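You operate a simulated robot arm through the tools that you are given. There is no shell and no other tool.

You run a simulated robot arm. Do the job below in one go: nothing can be reset, and whatever is moved stays where it is left.

JOB
Fit the purple-handled weir plate and float the husks off over it.
Fine: brown-handled plate into the plate rack first; close the blue valve when no husks are left. Where these are worked on the way, their far stop is far enough and under half their travel is too little: blue valve.

The check looks at the end state, three seconds after you hand in, the way a careful person would. Anything else that was tipped, shoved, dropped, spilled or broken makes it a failure.

ROBOT AND FRAMES
A 7-joint arm with a two-finger parallel gripper, fixed in place. Base frame: the origin is on the floor under the middle of its stand, x ahead of it, y to its left, z up. Units: mm, degrees, N and s.
With the tool pointing down near the work surface it reaches from about 120 to 640 mm from the base axis. Its first joint turns from -66.0 to 66.0 degrees. Payload 2.4 kg.
The TCP is the grasp point between the finger pads, 30 mm short of the fingertips. In the tool frame z runs along the fingers and y along their closing line. Largest opening 94 mm; finger width 28, thickness 10; the body of the gripper, 50 by 96 mm, starts 55 mm behind the TCP.
Orientation is told as [roll, pitch, yaw] about the base's x, y, z axes, in that order, counted from this pose: with the fingers straight down and closing along the base's y, the tool's x points along the base's -x, its y along +y and its z along -z.

CONTROLS
- The arm moves only by the tool arm_command. Its argument "increments" is a list of rows, each a list of 7 numbers: the shift along the tool's x, y, z in cm, then the turn, a rotation vector about the tool's x, y, z in degrees, then the closure in counts, from 0 (fully open) to 255 (shut). In form: [[tx, ty, tz, rx, ry, rz, fingers], ...]. A call has 1 to 20 rows; each row is the pose to reach, as a shift and turn from the pose commanded when the call began, along the tool's axes at that moment. A row lasts 0.2 s, in which the tool goes at most 50 mm and 8.6 degrees; a call with a longer step from one row to the next is refused whole, and so is a gripper value outside its range. A pose out of reach is approached as far as the arm can. The call stops where the force on the tool passes 40 N (or 10 N more than at its start, if that is more) or the arm is blocked; 0.2 s more then pass. The fingers move at their own pace (about 153 mm/s each) and stop on an object; they squeeze with about 39 N. The grip force told is the motor's: it shows also when the fingers shut on nothing. Time passes only in rows, and 0.2 s behind the last, so rows that repeat a pose let the fingers close. It gives the time, the measured TCP pose, the force on the tool (base axes), the opening and the grip force at its end, in the units of the frame above (readings bear some noise), with the torque about the TCP (base axes, N m) and any sound that the robot's microphone picked up, and new pictures: "pictures" is both (left out), scene, wrist or none.
- Cameras (640 x 400 px; columns grow to the right, rows downward): "scene" is fixed at [34, 475, 1435.2]; the picture's right is [-0.79, -0.62, 0.00], its down [-0.40, 0.50, -0.77] and it looks along [0.48, -0.60, -0.64] (base axes); focal length 256 px, centre (320, 200). "wrist" rides on the gripper at [76, 14, -102] in the tool frame; the picture's right is [-0.18, 0.98, 0.00], its down [-0.75, -0.14, -0.64] and it looks along [-0.63, -0.12, 0.77] (tool axes); focal length 243 px, centre (320, 200). There is no depth. A picture from a camera that has moved, and an enlarged one, comes with that camera's place and axes in the base frame and with its lens.
- enlarge(camera, box): a new picture of the part [left, top, right, bottom] of that camera's present view, enlarged. The clock stands still meanwhile.
- job_done(): hands the job in; it is judged then, once.

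Nothing tells you positions but the pictures and the camera data. Unless the task says otherwise, let go and move clear before handing in.

The tools are called by a JSON object that holds its "name" and its "arguments". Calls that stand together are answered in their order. arm_command: Moves the arm, as the interface text tells. Its arguments: {"type":"object","properties":{"increments":{"type":"array"},"pictures":{"type":"string","enum":["both","scene","wrist","none"]}},"required":["increments"]} The other tools are called the same way: enlarge (camera, box) takes an enlarged picture of a part of a camera's view; job_done () hands the job in.

At the start:

```text
time_s: 0.0
eef_pos: [361.9, 201.0, 1168.2]
tool_rot: [0.0, -0.1, 0.0]
contact_force: [0.0, 0.1, 0.0]
moment: [-0.04, 0.0, 0.02]
width: 94.0
grasp_force: 0.1
```

scene: 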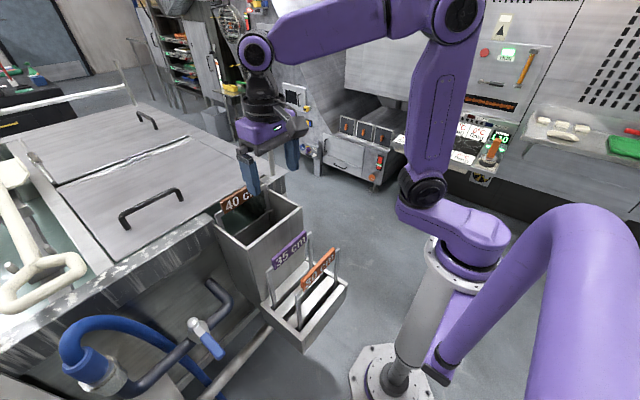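
wrist: 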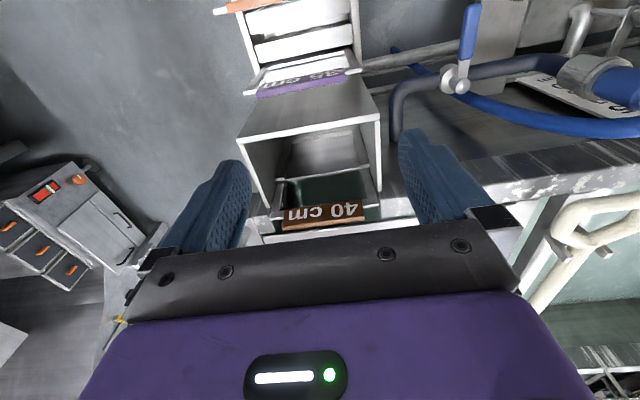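

I see a tank with a brown-handled plate (40 cm) fitted, a rack with a purple plate (35 cm) and an orange plate, and a blue valve handle on the pipe. I will enlarge views first to locate things.

{"name": "enlarge", "arguments": {"camera": "scene", "box": [180, 160, 380, 360]}}

{"name": "enlarge", "arguments": {"camera": "wrist", "box": [220, 0, 520, 240]}}

{"name": "enlarge", "arguments": {"camera": "scene", "box": [40, 260, 280, 400]}}

```text
2.00 times, centred on (280, 260) of scene
camera zoom: at [34.0, 475.0, 1435.2], right [-0.79, -0.62, 0.0], down [-0.4, 0.5, -0.77], along [0.48, -0.6, -0.64], focal length 512 px, centre (400, 80)
```

zoom: 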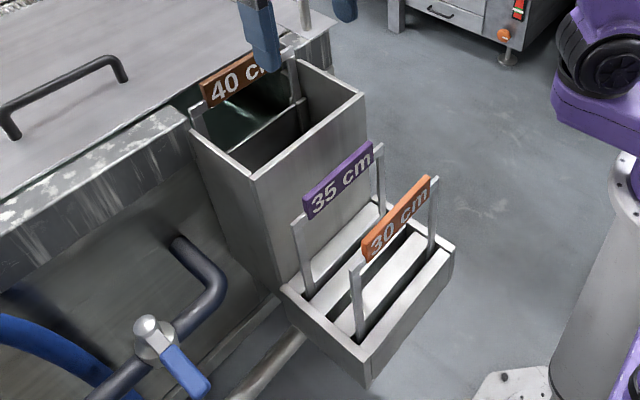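

```text
1.67 times, centred on (370, 120) of wrist
camera zoom: at [285.5, 215.9, 1270.7], right [0.18, 0.98, 0.0], down [0.75, -0.14, 0.64], along [0.63, -0.12, -0.77], focal length 404 px, centre (237, 333)
```

zoom: 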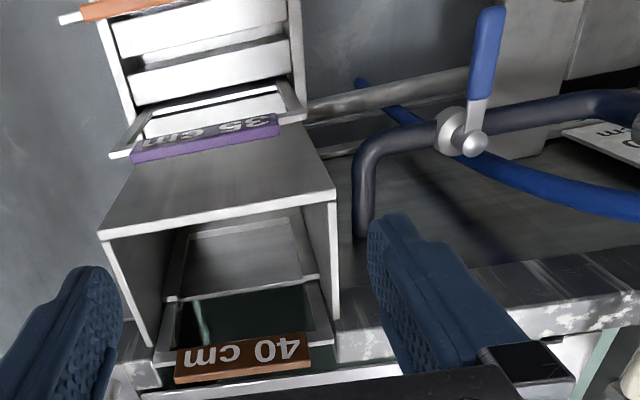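

```text
2.67 times, centred on (160, 330) of scene
camera zoom: at [34.0, 475.0, 1435.2], right [-0.79, -0.62, 0.0], down [-0.4, 0.5, -0.77], along [0.48, -0.6, -0.64], focal length 682 px, centre (747, -147)
```

zoom: 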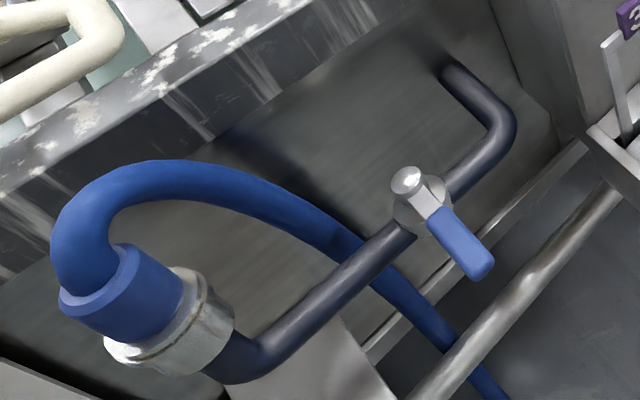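

The brown bar sits around x≈549, y≈107–238, z≈990, with the rack nearer the base. I'll look closer at the rack, the tank and the surroundings before moving.

{"name": "enlarge", "arguments": {"camera": "scene", "box": [250, 220, 360, 360]}}

{"name": "enlarge", "arguments": {"camera": "scene", "box": [0, 80, 210, 330]}}

{"name": "enlarge", "arguments": {"camera": "wrist", "box": [460, 60, 640, 400]}}

{"name": "enlarge", "arguments": {"camera": "wrist", "box": [200, 0, 400, 120]}}

{"name": "enlarge", "arguments": {"camera": "scene", "box": [190, 80, 320, 240]}}

```text
2.86 times, centred on (305, 290) of scene
camera zoom: at [34.0, 475.0, 1435.2], right [-0.79, -0.62, 0.0], down [-0.4, 0.5, -0.77], along [0.48, -0.6, -0.64], focal length 731 px, centre (363, -57)
```

zoom: 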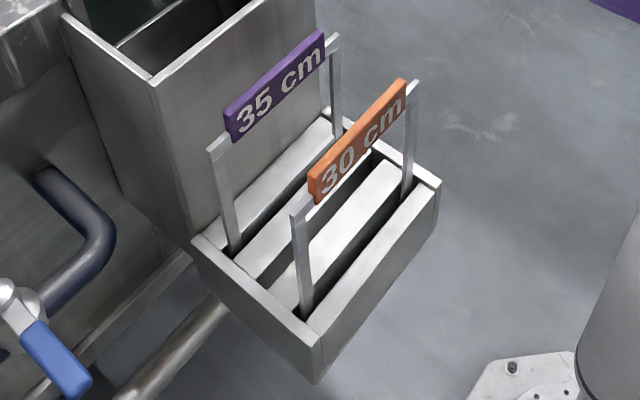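

```text
1.60 times, centred on (105, 205) of scene
camera zoom: at [34.0, 475.0, 1435.2], right [-0.79, -0.62, 0.0], down [-0.4, 0.5, -0.77], along [0.48, -0.6, -0.64], focal length 409 px, centre (664, 192)
```

zoom: 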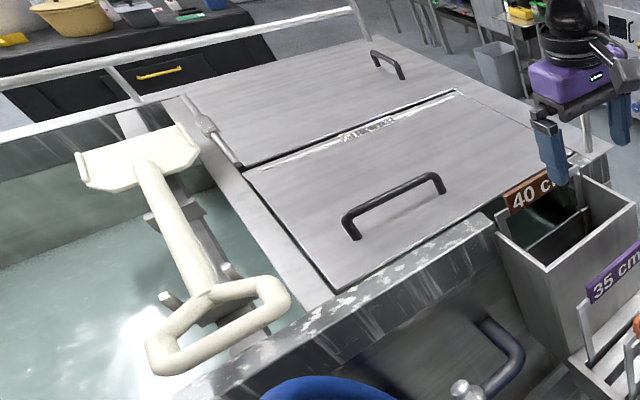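

```text
1.18 times, centred on (550, 230) of wrist
camera zoom: at [285.5, 215.9, 1270.7], right [0.18, 0.98, 0.0], down [0.75, -0.14, 0.64], along [0.63, -0.12, -0.77], focal length 285 px, centre (49, 165)
```

zoom: 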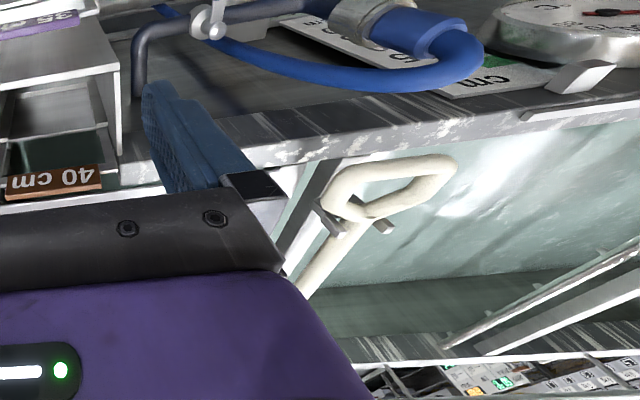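

```text
3.20 times, centred on (300, 60) of wrist
camera zoom: at [285.5, 215.9, 1270.7], right [0.18, 0.98, 0.0], down [0.75, -0.14, 0.64], along [0.63, -0.12, -0.77], focal length 776 px, centre (384, 648)
```

zoom: 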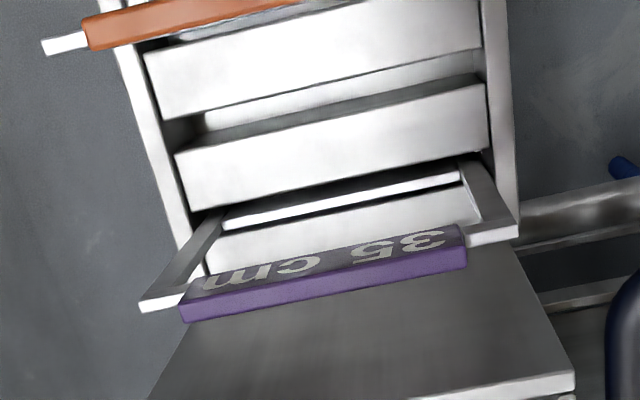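

```text
2.50 times, centred on (255, 160) of scene
camera zoom: at [34.0, 475.0, 1435.2], right [-0.79, -0.62, 0.0], down [-0.4, 0.5, -0.77], along [0.48, -0.6, -0.64], focal length 640 px, centre (482, 300)
```

zoom: 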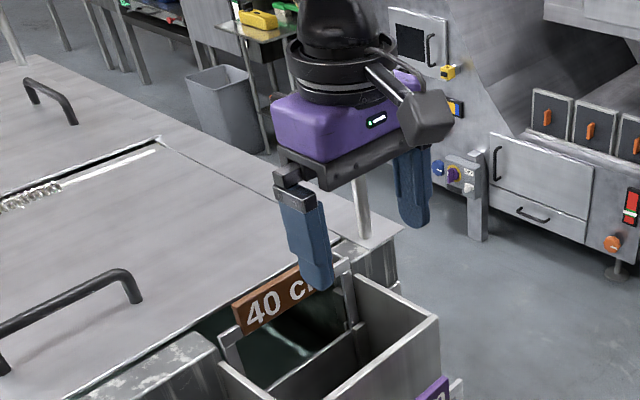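

I see a middle empty slot in the rack between purple and orange. I'll check the sign and dial near the hose.

{"name": "enlarge", "arguments": {"camera": "wrist", "box": [500, 50, 640, 160]}}

{"name": "enlarge", "arguments": {"camera": "scene", "box": [0, 300, 130, 400]}}

{"name": "enlarge", "arguments": {"camera": "wrist", "box": [380, 0, 520, 140]}}

{"name": "enlarge", "arguments": {"camera": "wrist", "box": [230, 130, 400, 250]}}

```text
3.64 times, centred on (570, 105) of wrist
camera zoom: at [285.5, 215.9, 1270.7], right [0.18, 0.98, 0.0], down [0.75, -0.14, 0.64], along [0.63, -0.12, -0.77], focal length 882 px, centre (-589, 546)
```

zoom: 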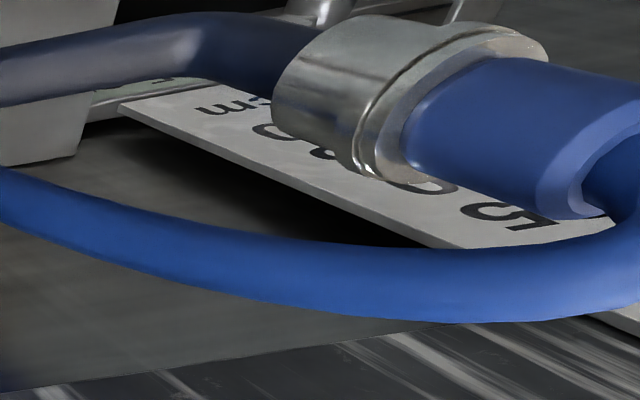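

```text
4.00 times, centred on (65, 350) of scene
camera zoom: at [34.0, 475.0, 1435.2], right [-0.79, -0.62, 0.0], down [-0.4, 0.5, -0.77], along [0.48, -0.6, -0.64], focal length 1023 px, centre (1340, -400)
```

zoom: 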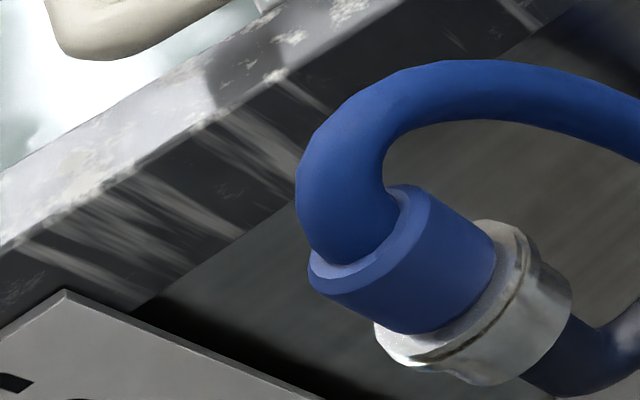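

```text
2.86 times, centred on (450, 70) of wrist
camera zoom: at [285.5, 215.9, 1270.7], right [0.18, 0.98, 0.0], down [0.75, -0.14, 0.64], along [0.63, -0.12, -0.77], focal length 693 px, centre (-51, 571)
```

zoom: 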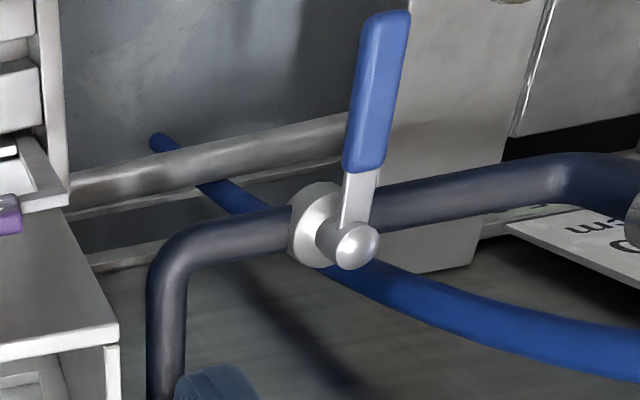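

```text
3.33 times, centred on (315, 190) of wrist
camera zoom: at [285.5, 215.9, 1270.7], right [0.18, 0.98, 0.0], down [0.75, -0.14, 0.64], along [0.63, -0.12, -0.77], focal length 809 px, centre (337, 233)
```

zoom: 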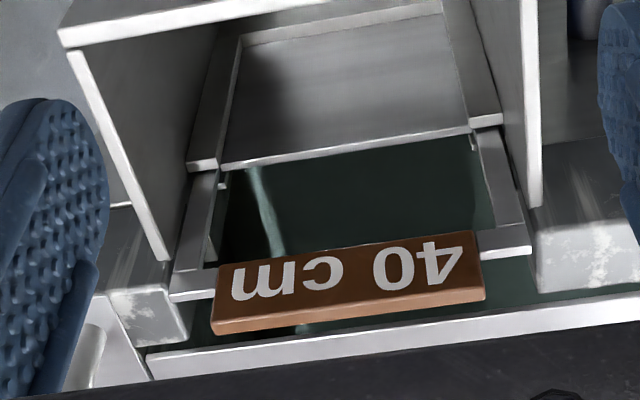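

The brown bar (x≈549, y≈107–238, z≈990) must be gripped across its thickness, so I'll yaw the tool 90° and move above it at the same height. I want a closer look before descending.

{"name": "arm_command", "arguments": {"increments": [[-1.7, -0.26, 0, 0, 0, -8.18, 0], [-3.4, -0.53, 0, 0, 0, -16.36, 0], [-5.1, -0.79, 0, 0, 0, -24.5, 0], [-6.8, -1.05, 0, 0, 0, -32.7, 0], [-8.5, -1.32, 0, 0, 0, -40.9, 0], [-10.2, -1.58, 0, 0, 0, -49.1, 0], [-11.9, -1.85, 0, 0, 0, -57.3, 0], [-13.6, -2.11, 0, 0, 0, -65.4, 0], [-15.3, -2.37, 0, 0, 0, -73.6, 0], [-17.0, -2.64, 0, 0, 0, -81.8, 0], [-18.6, -2.9, 0, 0, 0, -90, 0], [-18.6, -2.9, 0, 0, 0, -90, 0]]}}

```text
time_s: 2.6
eef_pos: [548.0, 170.1, 1169.9]
tool_rot: [-0.1, 0.0, 90.1]
contact_force: [-0.2, 0.4, -1.0]
moment: [0.02, 0.0, -0.02]
width: 94.2
grasp_force: 0.0
camera wrist: at [533.6, 94.7, 1272.6], right [-0.98, 0.18, 0.0], down [0.14, 0.75, 0.64], along [0.12, 0.63, -0.77], focal length 243 px, centre (320, 200)
```

scene: 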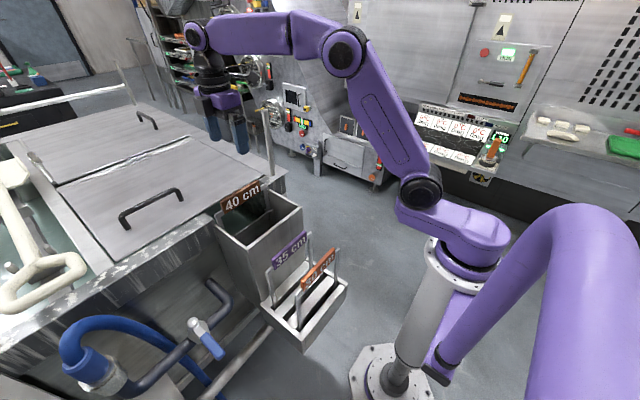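
wrist: 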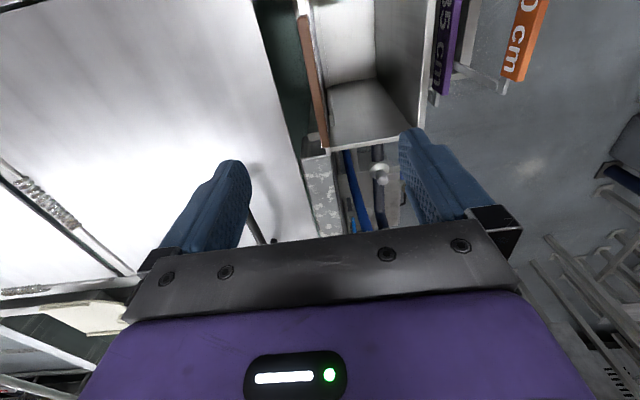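

The gripper is now above the brown plate with fingers straddling in x. I'll enlarge to refine its position.

{"name": "enlarge", "arguments": {"camera": "wrist", "box": [240, 0, 420, 160]}}

{"name": "enlarge", "arguments": {"camera": "scene", "box": [205, 165, 315, 265]}}

{"name": "enlarge", "arguments": {"camera": "wrist", "box": [400, 0, 580, 130]}}

```text
2.50 times, centred on (330, 80) of wrist
camera zoom: at [533.6, 94.7, 1272.6], right [-0.98, 0.18, 0.0], down [0.14, 0.75, 0.64], along [0.12, 0.63, -0.77], focal length 606 px, centre (295, 500)
```

zoom: 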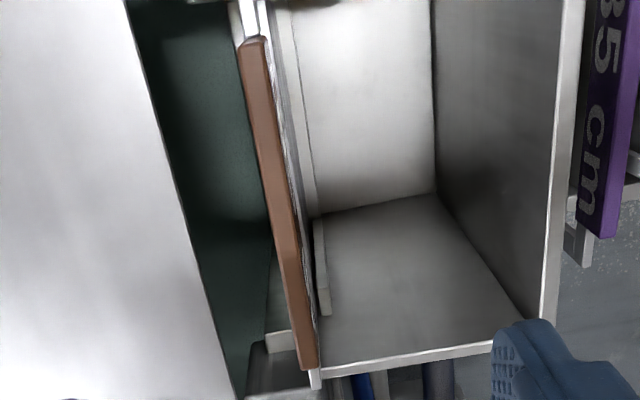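

```text
4.00 times, centred on (260, 215) of scene
camera zoom: at [34.0, 475.0, 1435.2], right [-0.79, -0.62, 0.0], down [-0.4, 0.5, -0.77], along [0.48, -0.6, -0.64], focal length 1023 px, centre (560, 140)
```

zoom: 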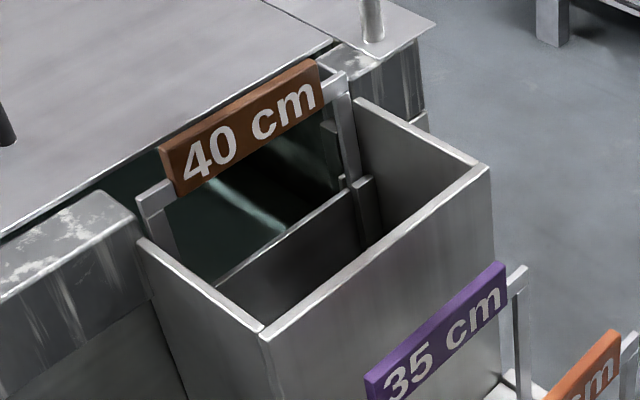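

```text
3.08 times, centred on (490, 65) of wrist
camera zoom: at [533.6, 94.7, 1272.6], right [-0.98, 0.18, 0.0], down [0.14, 0.75, 0.64], along [0.12, 0.63, -0.77], focal length 746 px, centre (-203, 615)
```

zoom: 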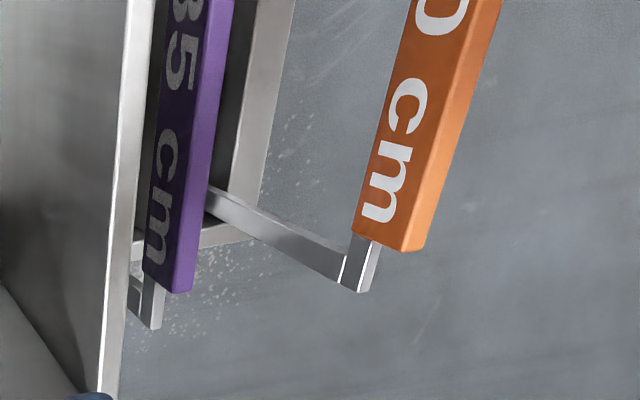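

The bar's top is at about x=551.5, centred at y≈170, z≈967–1008. I'll narrow the fingers to about 50 mm to stay clear of the lid edge and descend partway.

{"name": "arm_command", "arguments": {"increments": [[0, -0.1, 1, 0, 0, 0, 119], [0, -0.2, 3, 0, 0, 0, 119], [0, -0.3, 6, 0, 0, 0, 119], [0, -0.35, 9, 0, 0, 0, 119], [0, -0.35, 11.5, 0, 0, 0, 119], [0, -0.35, 11.5, 0, 0, 0, 119]]}}

```text
time_s: 4.0
eef_pos: [550.7, 173.8, 1053.5]
tool_rot: [0.0, 0.0, 90.0]
contact_force: [-0.7, 0.2, 1.6]
moment: [-0.01, -0.01, 0.01]
width: 50.2
grasp_force: 0.1
camera wrist: at [537.7, 96.1, 1156.3], right [-0.98, 0.18, 0.0], down [0.14, 0.75, 0.64], along [0.12, 0.63, -0.77], focal length 243 px, centre (320, 200)
```

scene: 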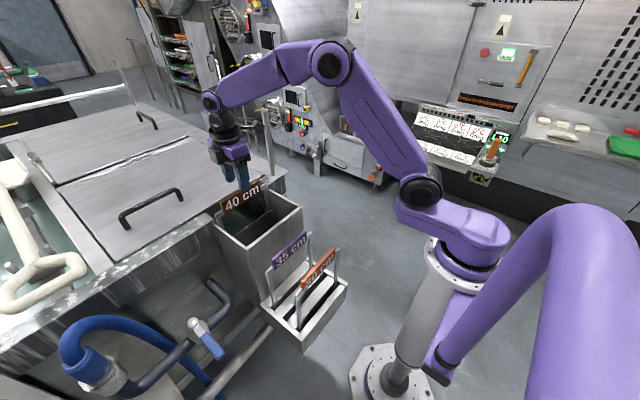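
wrist: 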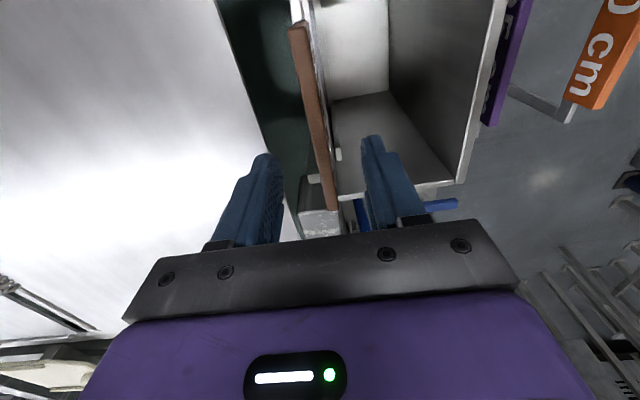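

The bar sits between the fingers. I'll descend to z≈986 and close on it.

{"name": "arm_command", "arguments": {"increments": [[0.1, 0.05, 2.5, 0, 0, 0, 119], [0.2, 0.1, 5, 0, 0, 0, 119], [0.2, 0.1, 6.7, 0, 0, 0, 119], [0.2, 0.1, 6.7, 0, 0, 0, 119], [0.2, 0.1, 6.7, 0, 0, 0, 160], [0.2, 0.1, 6.7, 0, 0, 0, 200], [0.2, 0.1, 6.7, 0, 0, 0, 255], [0.2, 0.1, 6.7, 0, 0, 0, 255], [0.2, 0.1, 6.7, 0, 0, 0, 255]]}}

```text
time_s: 6.0
eef_pos: [550.3, 168.2, 985.7]
tool_rot: [0.0, 0.0, 90.0]
contact_force: [0.8, 0.7, 1.1]
moment: [0.02, -0.11, 0.0]
width: 14.3
grasp_force: 38.8
camera wrist: at [537.3, 92.4, 1088.6], right [-0.98, 0.18, 0.0], down [0.14, 0.75, 0.64], along [0.12, 0.63, -0.77], focal length 243 px, centre (320, 200)
```

scene: 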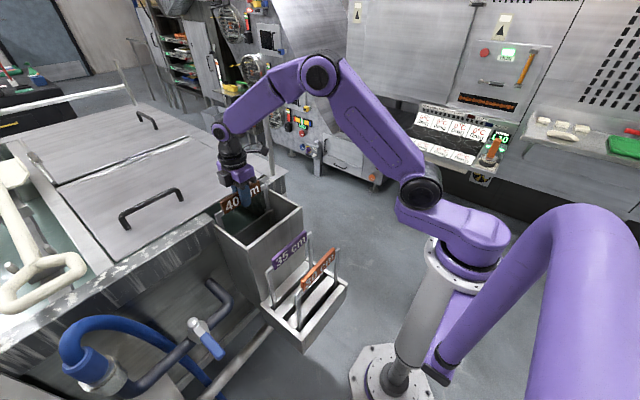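
wrist: 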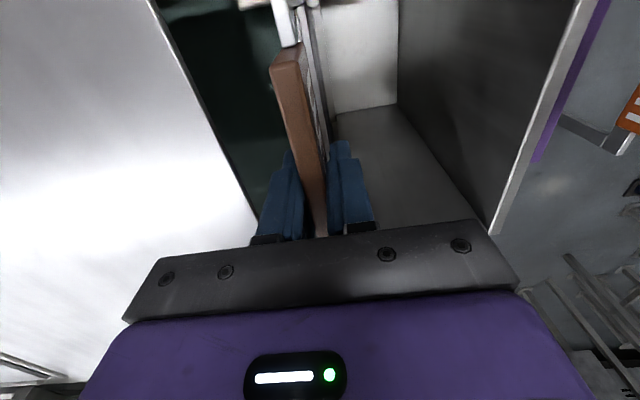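

The bar is gripped (14 mm wide). Now I lift straight up slowly and check the force.

{"name": "arm_command", "arguments": {"increments": [[0, 0, -0.5, 0, 0, 0, 255], [0, 0, -1.5, 0, 0, 0, 255], [0, 0, -3, 0, 0, 0, 255], [0, 0, -5, 0, 0, 0, 255], [0, 0, -7, 0, 0, 0, 255], [0, 0, -7, 0, 0, 0, 255]]}}

```text
time_s: 7.4
eef_pos: [549.3, 172.2, 1057.8]
tool_rot: [0.2, 0.1, 89.9]
contact_force: [-0.1, -0.1, -5.2]
moment: [-0.12, -0.01, 0.01]
width: 14.0
grasp_force: 38.8
camera wrist: at [536.2, 95.5, 1159.8], right [-0.98, 0.18, 0.0], down [0.14, 0.75, 0.64], along [0.12, 0.63, -0.77], focal length 243 px, centre (320, 200)
```

scene: 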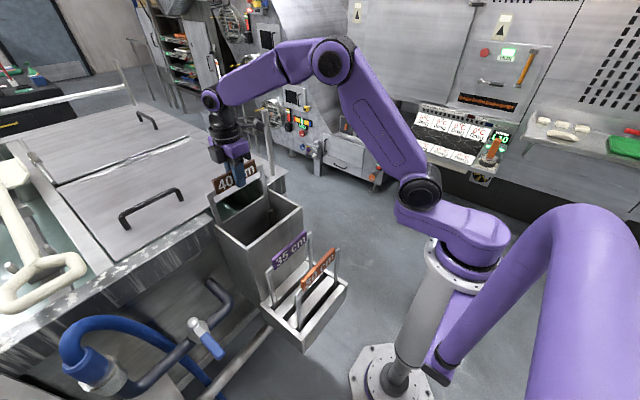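
wrist: 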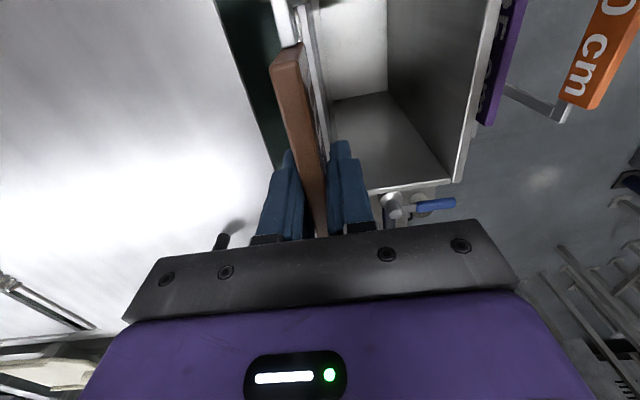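

The plate is rising freely with about 5 N weight. Continue lifting until its lower edge is visible above the chute rim.

{"name": "arm_command", "arguments": {"increments": [[0, 0, -3, 0, 0, 0, 255], [0, 0, -6, 0, 0, 0, 255], [0, 0, -9, 0, 0, 0, 255], [0, 0, -12, 0, 0, 0, 255], [0, 0, -15, 0, 0, 0, 255], [0, 0, -17, 0, 0, 0, 255], [0, 0, -17, 0, 0, 0, 255]]}}

{"name": "enlarge", "arguments": {"camera": "scene", "box": [180, 90, 320, 260]}}

```text
time_s: 9.0
eef_pos: [550.8, 170.3, 1225.8]
tool_rot: [0.0, 0.0, 89.9]
contact_force: [0.8, 0.1, -4.7]
moment: [0.03, 0.01, -0.05]
width: 14.4
grasp_force: 39.3
camera wrist: at [537.5, 94.3, 1328.5], right [-0.98, 0.18, 0.0], down [0.14, 0.75, 0.64], along [0.12, 0.63, -0.77], focal length 243 px, centre (320, 200)
```

scene: 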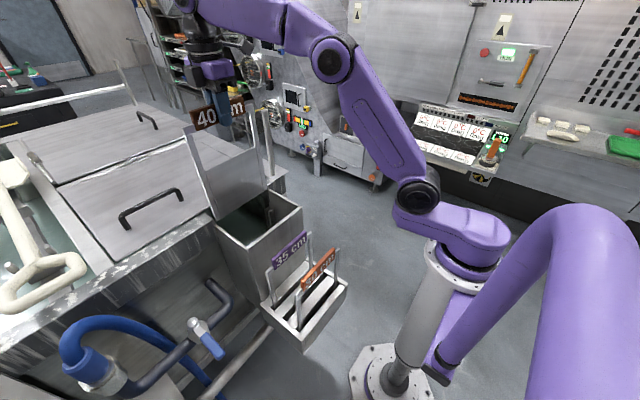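
wrist: 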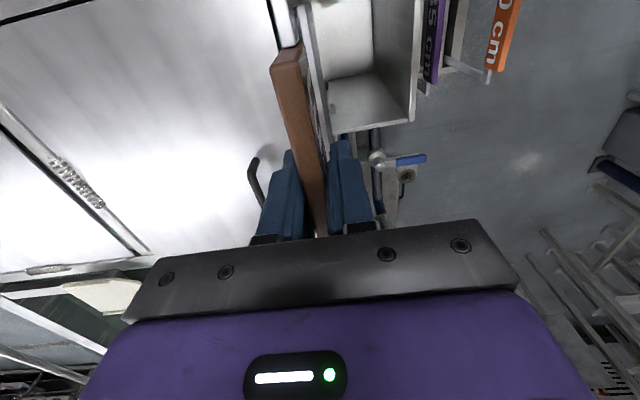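

```text
2.35 times, centred on (250, 175) of scene
camera zoom: at [34.1, 475.0, 1435.2], right [-0.79, -0.62, 0.0], down [-0.4, 0.5, -0.77], along [0.48, -0.6, -0.64], focal length 602 px, centre (485, 259)
```

zoom: 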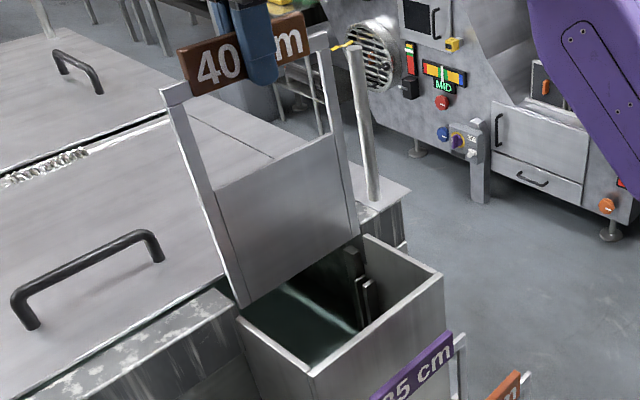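

The plate is out, with its bottom about 14 mm above the chute rim. I'll raise it another 5 cm and then carry it toward the base above the rack's middle slot.

{"name": "arm_command", "arguments": {"increments": [[0, 0, -2.5, 0, 0, 0, 255], [0, 0, -5, 0, 0, 0, 255], [0, 3, -5, 0, 0, 0, 255], [0, 6.5, -5, 0, 0, 0, 255], [0, 10, -5, 0, 0, 0, 255], [0, 13.5, -5, 0, 0, 0, 255], [0, 17, -5, 0, 0, 0, 255], [0, 20.5, -5, 0, 0, 0, 255], [0, 22.4, -5, 0, 0, 0, 255], [0, 22.4, -5, 0, 0, 0, 255]]}}

{"name": "enlarge", "arguments": {"camera": "scene", "box": [250, 200, 370, 360]}}

{"name": "enlarge", "arguments": {"camera": "wrist", "box": [220, 0, 420, 240]}}

```text
time_s: 11.2
eef_pos: [322.1, 169.1, 1273.7]
tool_rot: [-0.1, 0.0, 90.0]
contact_force: [0.1, -0.6, -4.0]
moment: [0.0, 0.04, 0.0]
width: 14.0
grasp_force: 38.9
out of reach, approached as far as the arm can: row 2
camera wrist: at [309.4, 92.9, 1376.9], right [-0.98, 0.18, 0.0], down [0.14, 0.75, 0.64], along [0.12, 0.63, -0.77], focal length 243 px, centre (320, 200)
```

scene: 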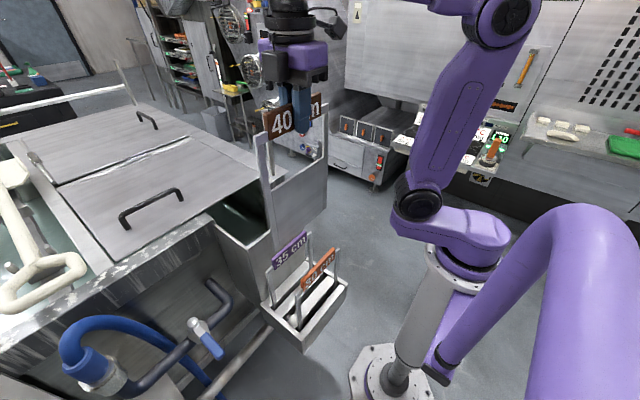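
wrist: 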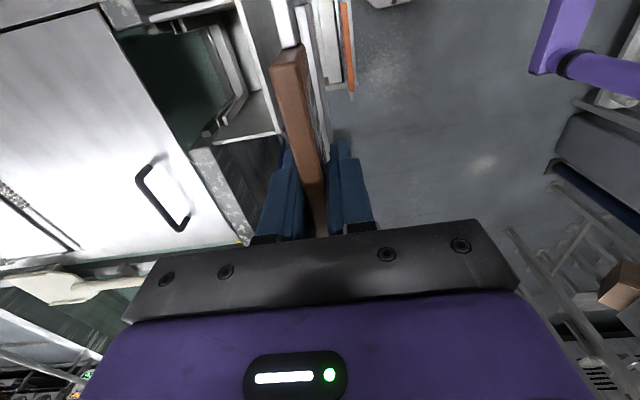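

```text
2.50 times, centred on (310, 280) of scene
camera zoom: at [34.0, 475.0, 1435.2], right [-0.79, -0.62, 0.0], down [-0.4, 0.5, -0.77], along [0.48, -0.6, -0.64], focal length 640 px, centre (345, 0)
```

zoom: 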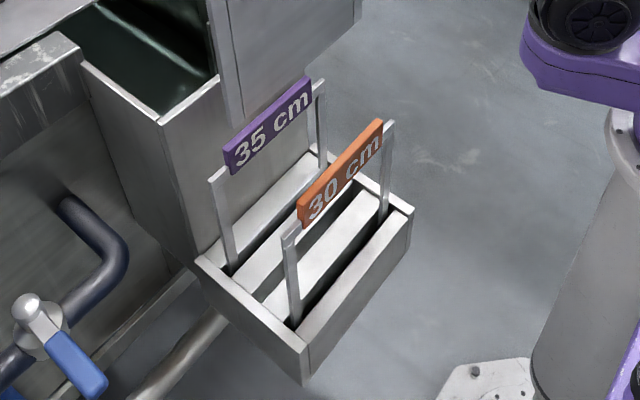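

```text
1.67 times, centred on (320, 120) of wrist
camera zoom: at [309.4, 92.9, 1376.9], right [-0.98, 0.18, 0.0], down [0.14, 0.75, 0.64], along [0.12, 0.63, -0.77], focal length 404 px, centre (320, 333)
```

zoom: 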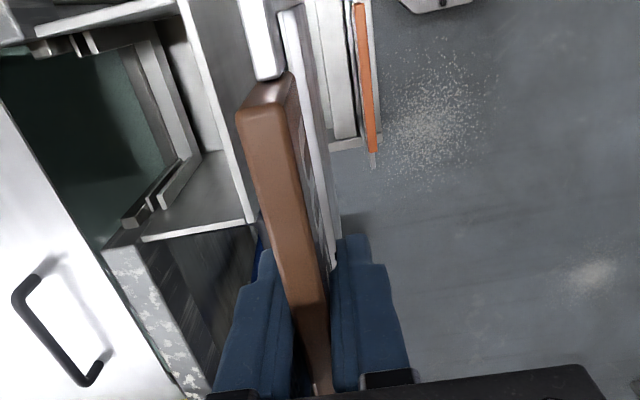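

The plate hangs over the rack; purple's slot is about x=374, orange's x=274, so the middle slot is near x=324. I'll lower it to just above the rack slots and check alignment.

{"name": "arm_command", "arguments": {"increments": [[0, 0, 4, 0, 0, 0, 255], [0, 0, 8, 0, 0, 0, 255], [0, 0, 12, 0, 0, 0, 255], [0, 0, 16, 0, 0, 0, 255], [0, 0, 20, 0, 0, 0, 255], [0, 0, 24, 0, 0, 0, 255], [0, 0, 26.5, 0, 0, 0, 255], [0, 0, 26.5, 0, 0, 0, 255]]}}

{"name": "enlarge", "arguments": {"camera": "scene", "box": [255, 230, 365, 350]}}

{"name": "enlarge", "arguments": {"camera": "wrist", "box": [240, 0, 420, 160]}}

```text
time_s: 13.0
eef_pos: [324.4, 171.3, 1009.8]
tool_rot: [0.0, 0.0, 90.0]
contact_force: [-0.6, 0.3, -5.0]
moment: [0.0, -0.02, -0.03]
width: 14.1
grasp_force: 39.7
camera wrist: at [310.7, 95.5, 1112.3], right [-0.98, 0.18, 0.0], down [0.14, 0.75, 0.64], along [0.12, 0.63, -0.77], focal length 243 px, centre (320, 200)
```

scene: 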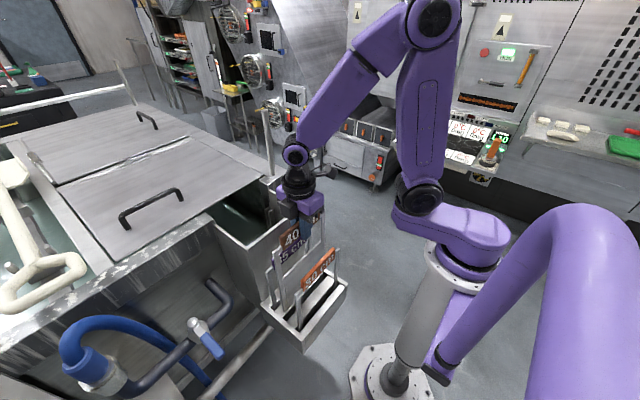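
wrist: 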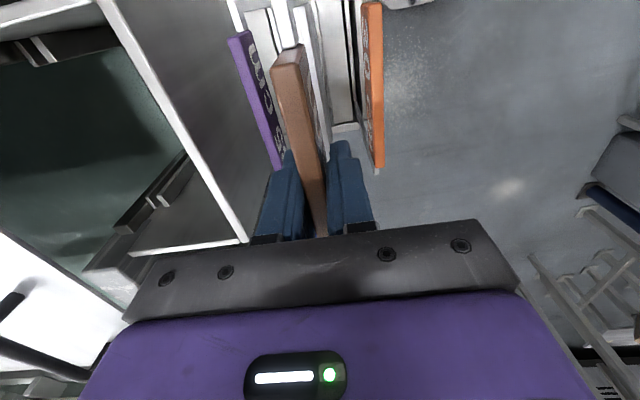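

```text
3.33 times, centred on (310, 290) of scene
camera zoom: at [34.0, 475.0, 1435.2], right [-0.79, -0.62, 0.0], down [-0.4, 0.5, -0.77], along [0.48, -0.6, -0.64], focal length 853 px, centre (353, -100)
```

zoom: 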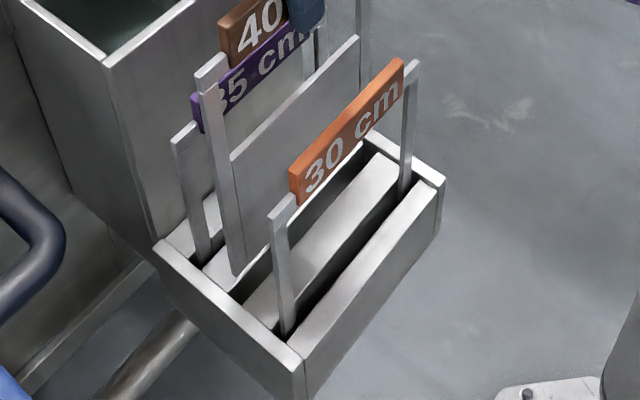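

```text
2.50 times, centred on (330, 80) of wrist
camera zoom: at [310.7, 95.5, 1112.3], right [-0.98, 0.18, 0.0], down [0.14, 0.75, 0.64], along [0.12, 0.63, -0.77], focal length 606 px, centre (295, 500)
```

zoom: 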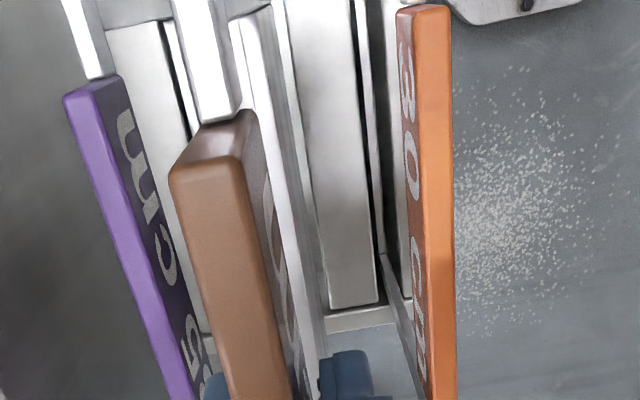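

The plate is aligned near the middle slot. I'll lower another 3.5 cm so its bottom is just above the rack top, then check closely.

{"name": "arm_command", "arguments": {"increments": [[0, 0, 1.5, 0, 0, 0, 255], [0, 0, 3, 0, 0, 0, 255], [0, 0, 3.5, 0, 0, 0, 255], [0, 0, 3.5, 0, 0, 0, 255]], "pictures": "scene"}}

{"name": "enlarge", "arguments": {"camera": "scene", "box": [270, 275, 320, 340]}}

{"name": "enlarge", "arguments": {"camera": "scene", "box": [290, 240, 350, 300]}}

{"name": "enlarge", "arguments": {"camera": "wrist", "box": [220, 0, 420, 160]}}

```text
time_s: 14.0
eef_pos: [323.5, 171.1, 974.5]
tool_rot: [0.0, 0.0, 90.0]
contact_force: [-0.2, -0.7, -3.1]
moment: [0.01, -0.02, -0.02]
width: 14.4
grasp_force: 39.5
```

scene: 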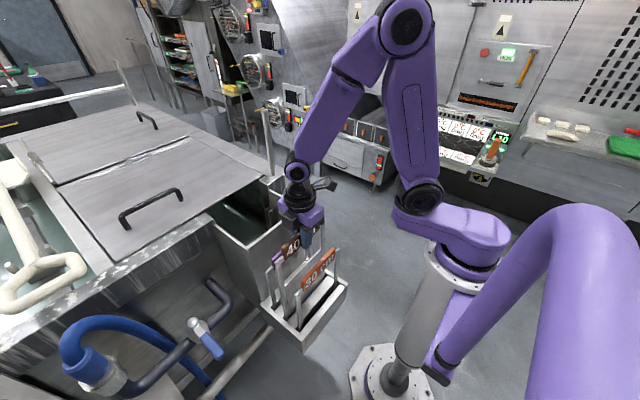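

```text
6.15 times, centred on (295, 308) of scene
camera zoom: at [34.0, 475.0, 1435.2], right [-0.79, -0.62, 0.0], down [-0.4, 0.5, -0.77], along [0.48, -0.6, -0.64], focal length 1574 px, centre (474, -462)
```

zoom: 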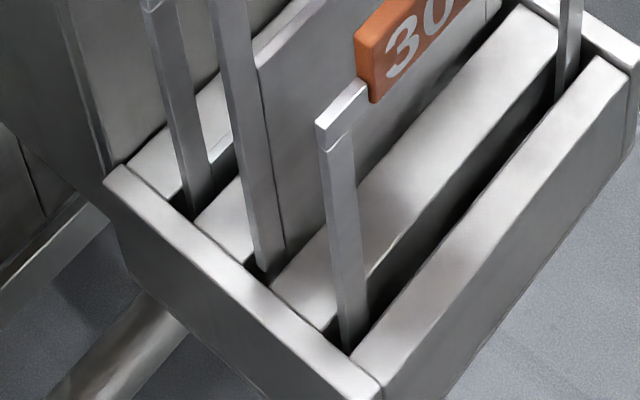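

```text
6.67 times, centred on (320, 270) of scene
camera zoom: at [34.0, 475.0, 1435.2], right [-0.79, -0.62, 0.0], down [-0.4, 0.5, -0.77], along [0.48, -0.6, -0.64], focal length 1705 px, centre (320, -267)
```

zoom: 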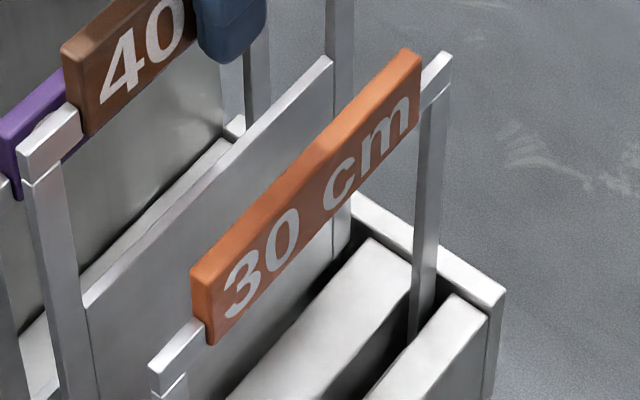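

```text
2.50 times, centred on (320, 80) of wrist
camera zoom: at [310.4, 95.1, 1077.6], right [-0.98, 0.18, 0.0], down [0.14, 0.75, 0.64], along [0.12, 0.63, -0.77], focal length 606 px, centre (320, 500)
```

zoom: 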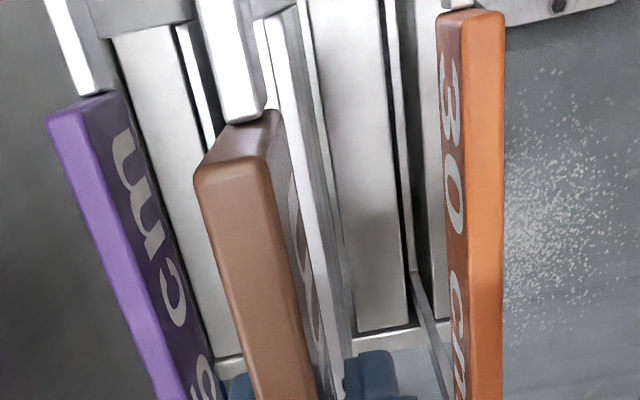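

I need a closer look at the plate's bottom corner relative to the slot.

{"name": "enlarge", "arguments": {"camera": "scene", "box": [277, 290, 307, 320]}}

{"name": "enlarge", "arguments": {"camera": "scene", "box": [318, 250, 348, 280]}}

{"name": "enlarge", "arguments": {"camera": "wrist", "box": [270, 0, 370, 60]}}

```text
13.33 times, centred on (292, 305) of scene
camera zoom: at [34.0, 475.0, 1435.2], right [-0.79, -0.62, 0.0], down [-0.4, 0.5, -0.77], along [0.48, -0.6, -0.64], focal length 3410 px, centre (693, -1200)
```

zoom: 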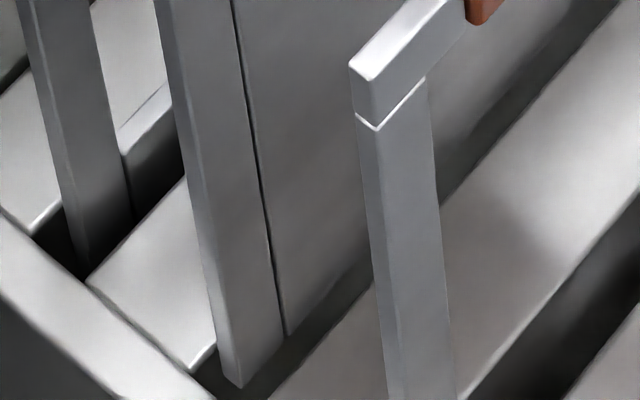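

```text
13.33 times, centred on (333, 265) of scene
camera zoom: at [34.0, 475.0, 1435.2], right [-0.79, -0.62, 0.0], down [-0.4, 0.5, -0.77], along [0.48, -0.6, -0.64], focal length 3410 px, centre (147, -667)
```

zoom: 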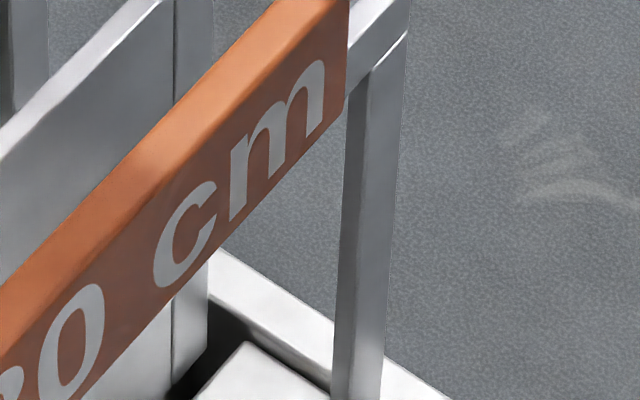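

```text
6.40 times, centred on (320, 30) of wrist
camera zoom: at [310.4, 95.1, 1077.6], right [-0.98, 0.18, 0.0], down [0.14, 0.75, 0.64], along [0.12, 0.63, -0.77], focal length 1553 px, centre (320, 1288)
```

zoom: 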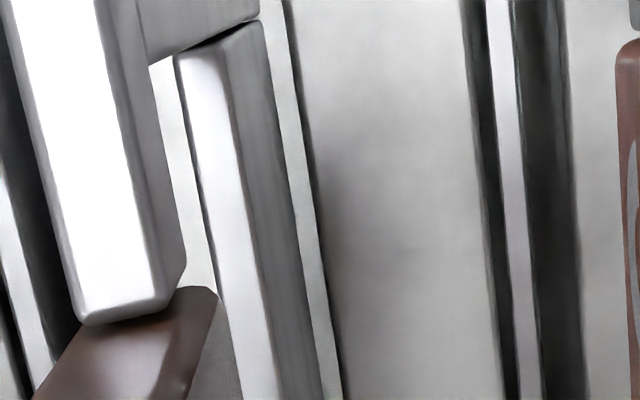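

The plate's bottom edge is right over the middle slot (about 5 mm above the slat tops). I'll nudge +1 mm in x and lower it gently into the slot.

{"name": "arm_command", "arguments": {"increments": [[0, -0.1, 0.5, 0, 0, 0, 255], [0, -0.1, 1.2, 0, 0, 0, 255], [0, -0.1, 2, 0, 0, 0, 255], [0, -0.1, 3, 0, 0, 0, 255], [0, -0.1, 3, 0, 0, 0, 255]]}}

{"name": "enlarge", "arguments": {"camera": "scene", "box": [265, 245, 345, 335]}}

```text
time_s: 15.2
eef_pos: [326.4, 171.5, 944.8]
tool_rot: [0.0, 0.0, 90.0]
contact_force: [-0.2, -0.2, -4.6]
moment: [0.01, 0.0, -0.03]
width: 14.0
grasp_force: 39.2
camera wrist: at [312.9, 94.4, 1048.0], right [-0.98, 0.18, 0.0], down [0.14, 0.75, 0.64], along [0.12, 0.63, -0.77], focal length 243 px, centre (320, 200)
```

scene: 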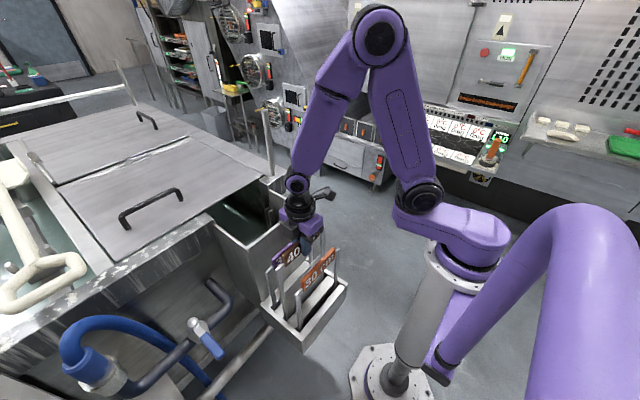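
wrist: 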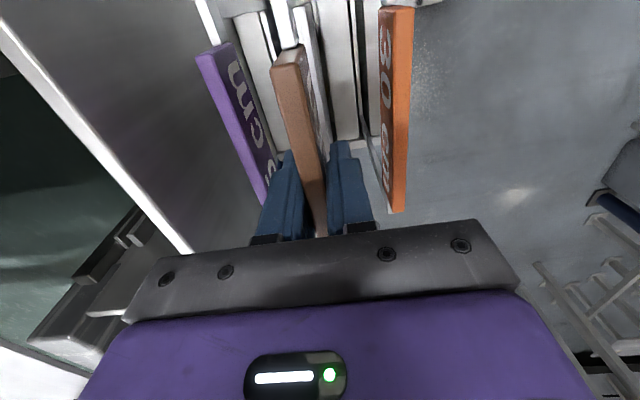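

```text
4.44 times, centred on (305, 290) of scene
camera zoom: at [34.0, 475.0, 1435.2], right [-0.79, -0.62, 0.0], down [-0.4, 0.5, -0.77], along [0.48, -0.6, -0.64], focal length 1137 px, centre (387, -200)
```

zoom: 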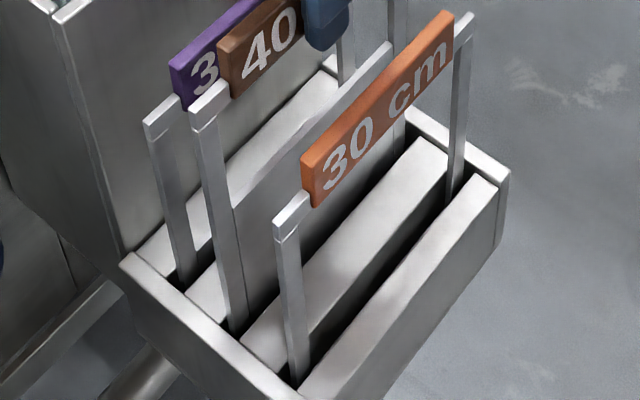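

It has entered the middle slot without contact. Continue lowering slowly until it seats.

{"name": "arm_command", "arguments": {"increments": [[0, 0, 1, 0, 0, 0, 255], [0, 0, 2, 0, 0, 0, 255], [0, 0, 3, 0, 0, 0, 255], [0, 0, 4, 0, 0, 0, 255], [0, 0, 4, 0, 0, 0, 255]]}}

{"name": "enlarge", "arguments": {"camera": "scene", "box": [265, 245, 345, 335]}}

```text
time_s: 16.4
eef_pos: [325.6, 170.4, 905.2]
tool_rot: [0.0, -0.1, 89.9]
contact_force: [0.1, 0.5, -4.6]
moment: [-0.01, 0.0, 0.01]
width: 14.3
grasp_force: 39.5
camera wrist: at [311.2, 94.2, 1008.4], right [-0.98, 0.18, 0.0], down [0.14, 0.75, 0.64], along [0.12, 0.63, -0.77], focal length 243 px, centre (320, 200)
```

scene: 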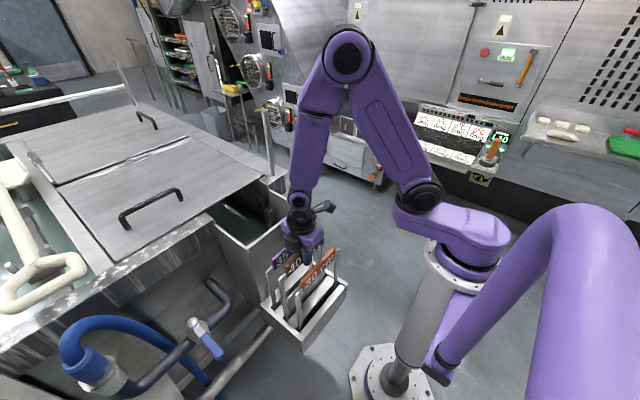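
wrist: 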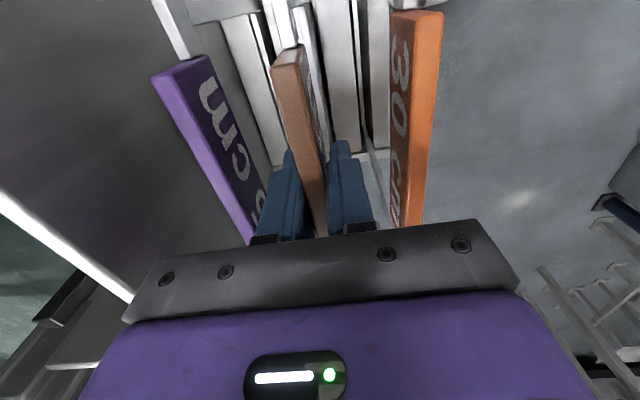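

```text
4.44 times, centred on (305, 290) of scene
camera zoom: at [34.0, 475.0, 1435.2], right [-0.79, -0.62, 0.0], down [-0.4, 0.5, -0.77], along [0.48, -0.6, -0.64], focal length 1137 px, centre (387, -200)
```

zoom: 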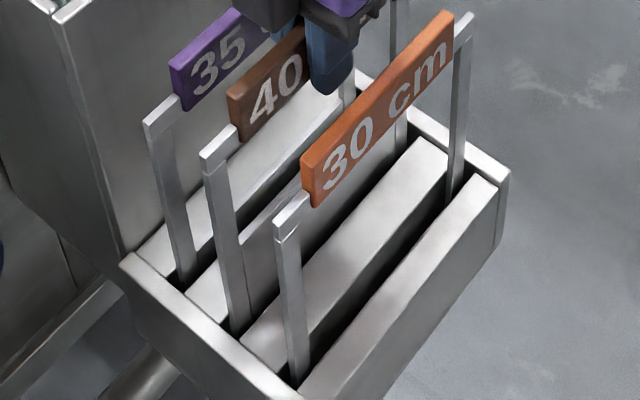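

About 15 mm remain to match its neighbours' height. Lowering carefully.

{"name": "arm_command", "arguments": {"increments": [[0, 0, 0.5, 0, 0, 0, 255], [0, 0, 0.9, 0, 0, 0, 255], [0, 0, 1.1, 0, 0, 0, 255], [0, 0, 1.2, 0, 0, 0, 255], [0, 0, 1.2, 0, 0, 0, 255]], "pictures": "none"}}

{"name": "enlarge", "arguments": {"camera": "scene", "box": [265, 245, 345, 335]}}

```text
time_s: 17.6
eef_pos: [327.1, 170.1, 894.0]
tool_rot: [0.0, 0.0, 89.9]
contact_force: [0.5, -1.1, -4.4]
moment: [-0.04, -0.01, -0.02]
width: 14.4
grasp_force: 38.6
```

```text
4.44 times, centred on (305, 290) of scene
camera zoom: at [34.0, 475.0, 1435.2], right [-0.79, -0.62, 0.0], down [-0.4, 0.5, -0.77], along [0.48, -0.6, -0.64], focal length 1137 px, centre (387, -200)
```

zoom: 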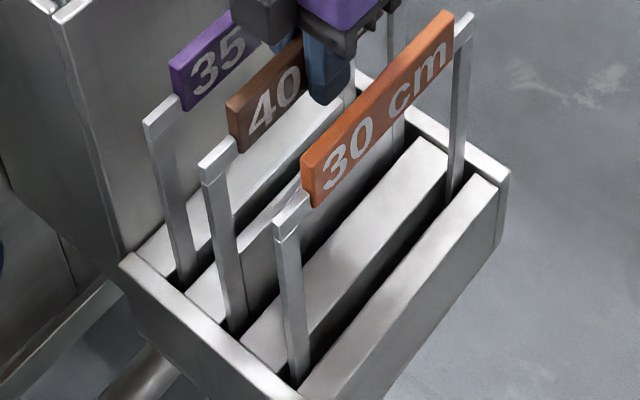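

{"name": "arm_command", "arguments": {"increments": [[0, 0, 0.2, 0, 0, 0, 255], [0, 0, 0.4, 0, 0, 0, 255], [0, 0, 0.5, 0, 0, 0, 255], [0, 0, 0.5, 0, 0, 0, 255]], "pictures": "none"}}

{"name": "enlarge", "arguments": {"camera": "scene", "box": [265, 245, 345, 335]}}

```text
time_s: 18.6
eef_pos: [327.4, 170.1, 890.0]
tool_rot: [0.0, 0.0, 90.0]
contact_force: [0.8, -0.6, -5.4]
moment: [0.01, 0.02, -0.02]
width: 13.9
grasp_force: 39.3
```

```text
4.44 times, centred on (305, 290) of scene
camera zoom: at [34.0, 475.0, 1435.2], right [-0.79, -0.62, 0.0], down [-0.4, 0.5, -0.77], along [0.48, -0.6, -0.64], focal length 1137 px, centre (387, -200)
```

zoom: 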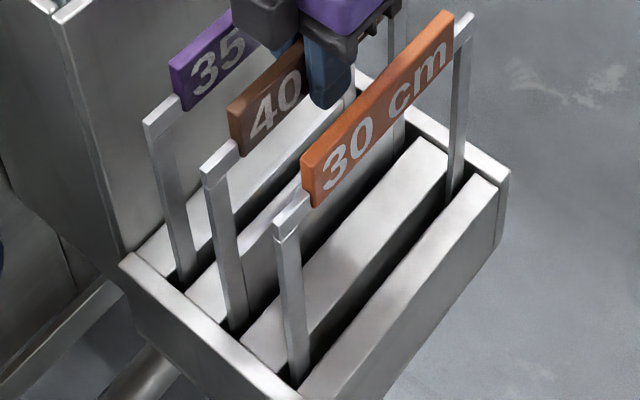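

{"name": "arm_command", "arguments": {"increments": [[0, 0, 0.15, 0, 0, 0, 255], [0, 0, 0.3, 0, 0, 0, 255], [0, 0, 0.3, 0, 0, 0, 255]], "pictures": "none"}}

{"name": "enlarge", "arguments": {"camera": "scene", "box": [265, 245, 345, 335]}}

```text
time_s: 19.4
eef_pos: [326.1, 170.6, 886.4]
tool_rot: [0.1, 0.1, 89.9]
contact_force: [-0.6, -8.9, 33.8]
moment: [0.03, 0.19, 0.02]
width: 14.5
grasp_force: 39.3
```

```text
4.44 times, centred on (305, 290) of scene
camera zoom: at [33.6, 474.6, 1435.4], right [-0.79, -0.62, 0.0], down [-0.4, 0.5, -0.77], along [0.48, -0.6, -0.64], focal length 1137 px, centre (387, -200)
```

zoom: 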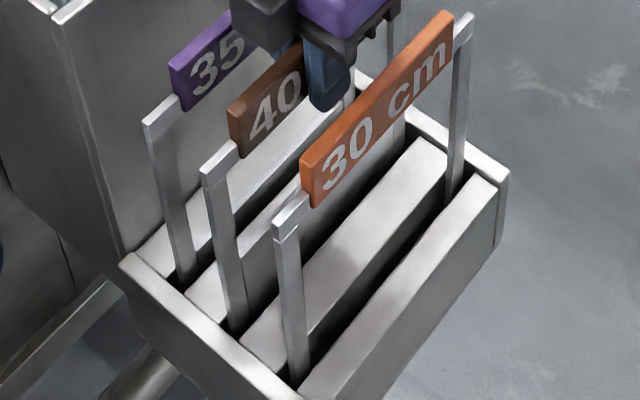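

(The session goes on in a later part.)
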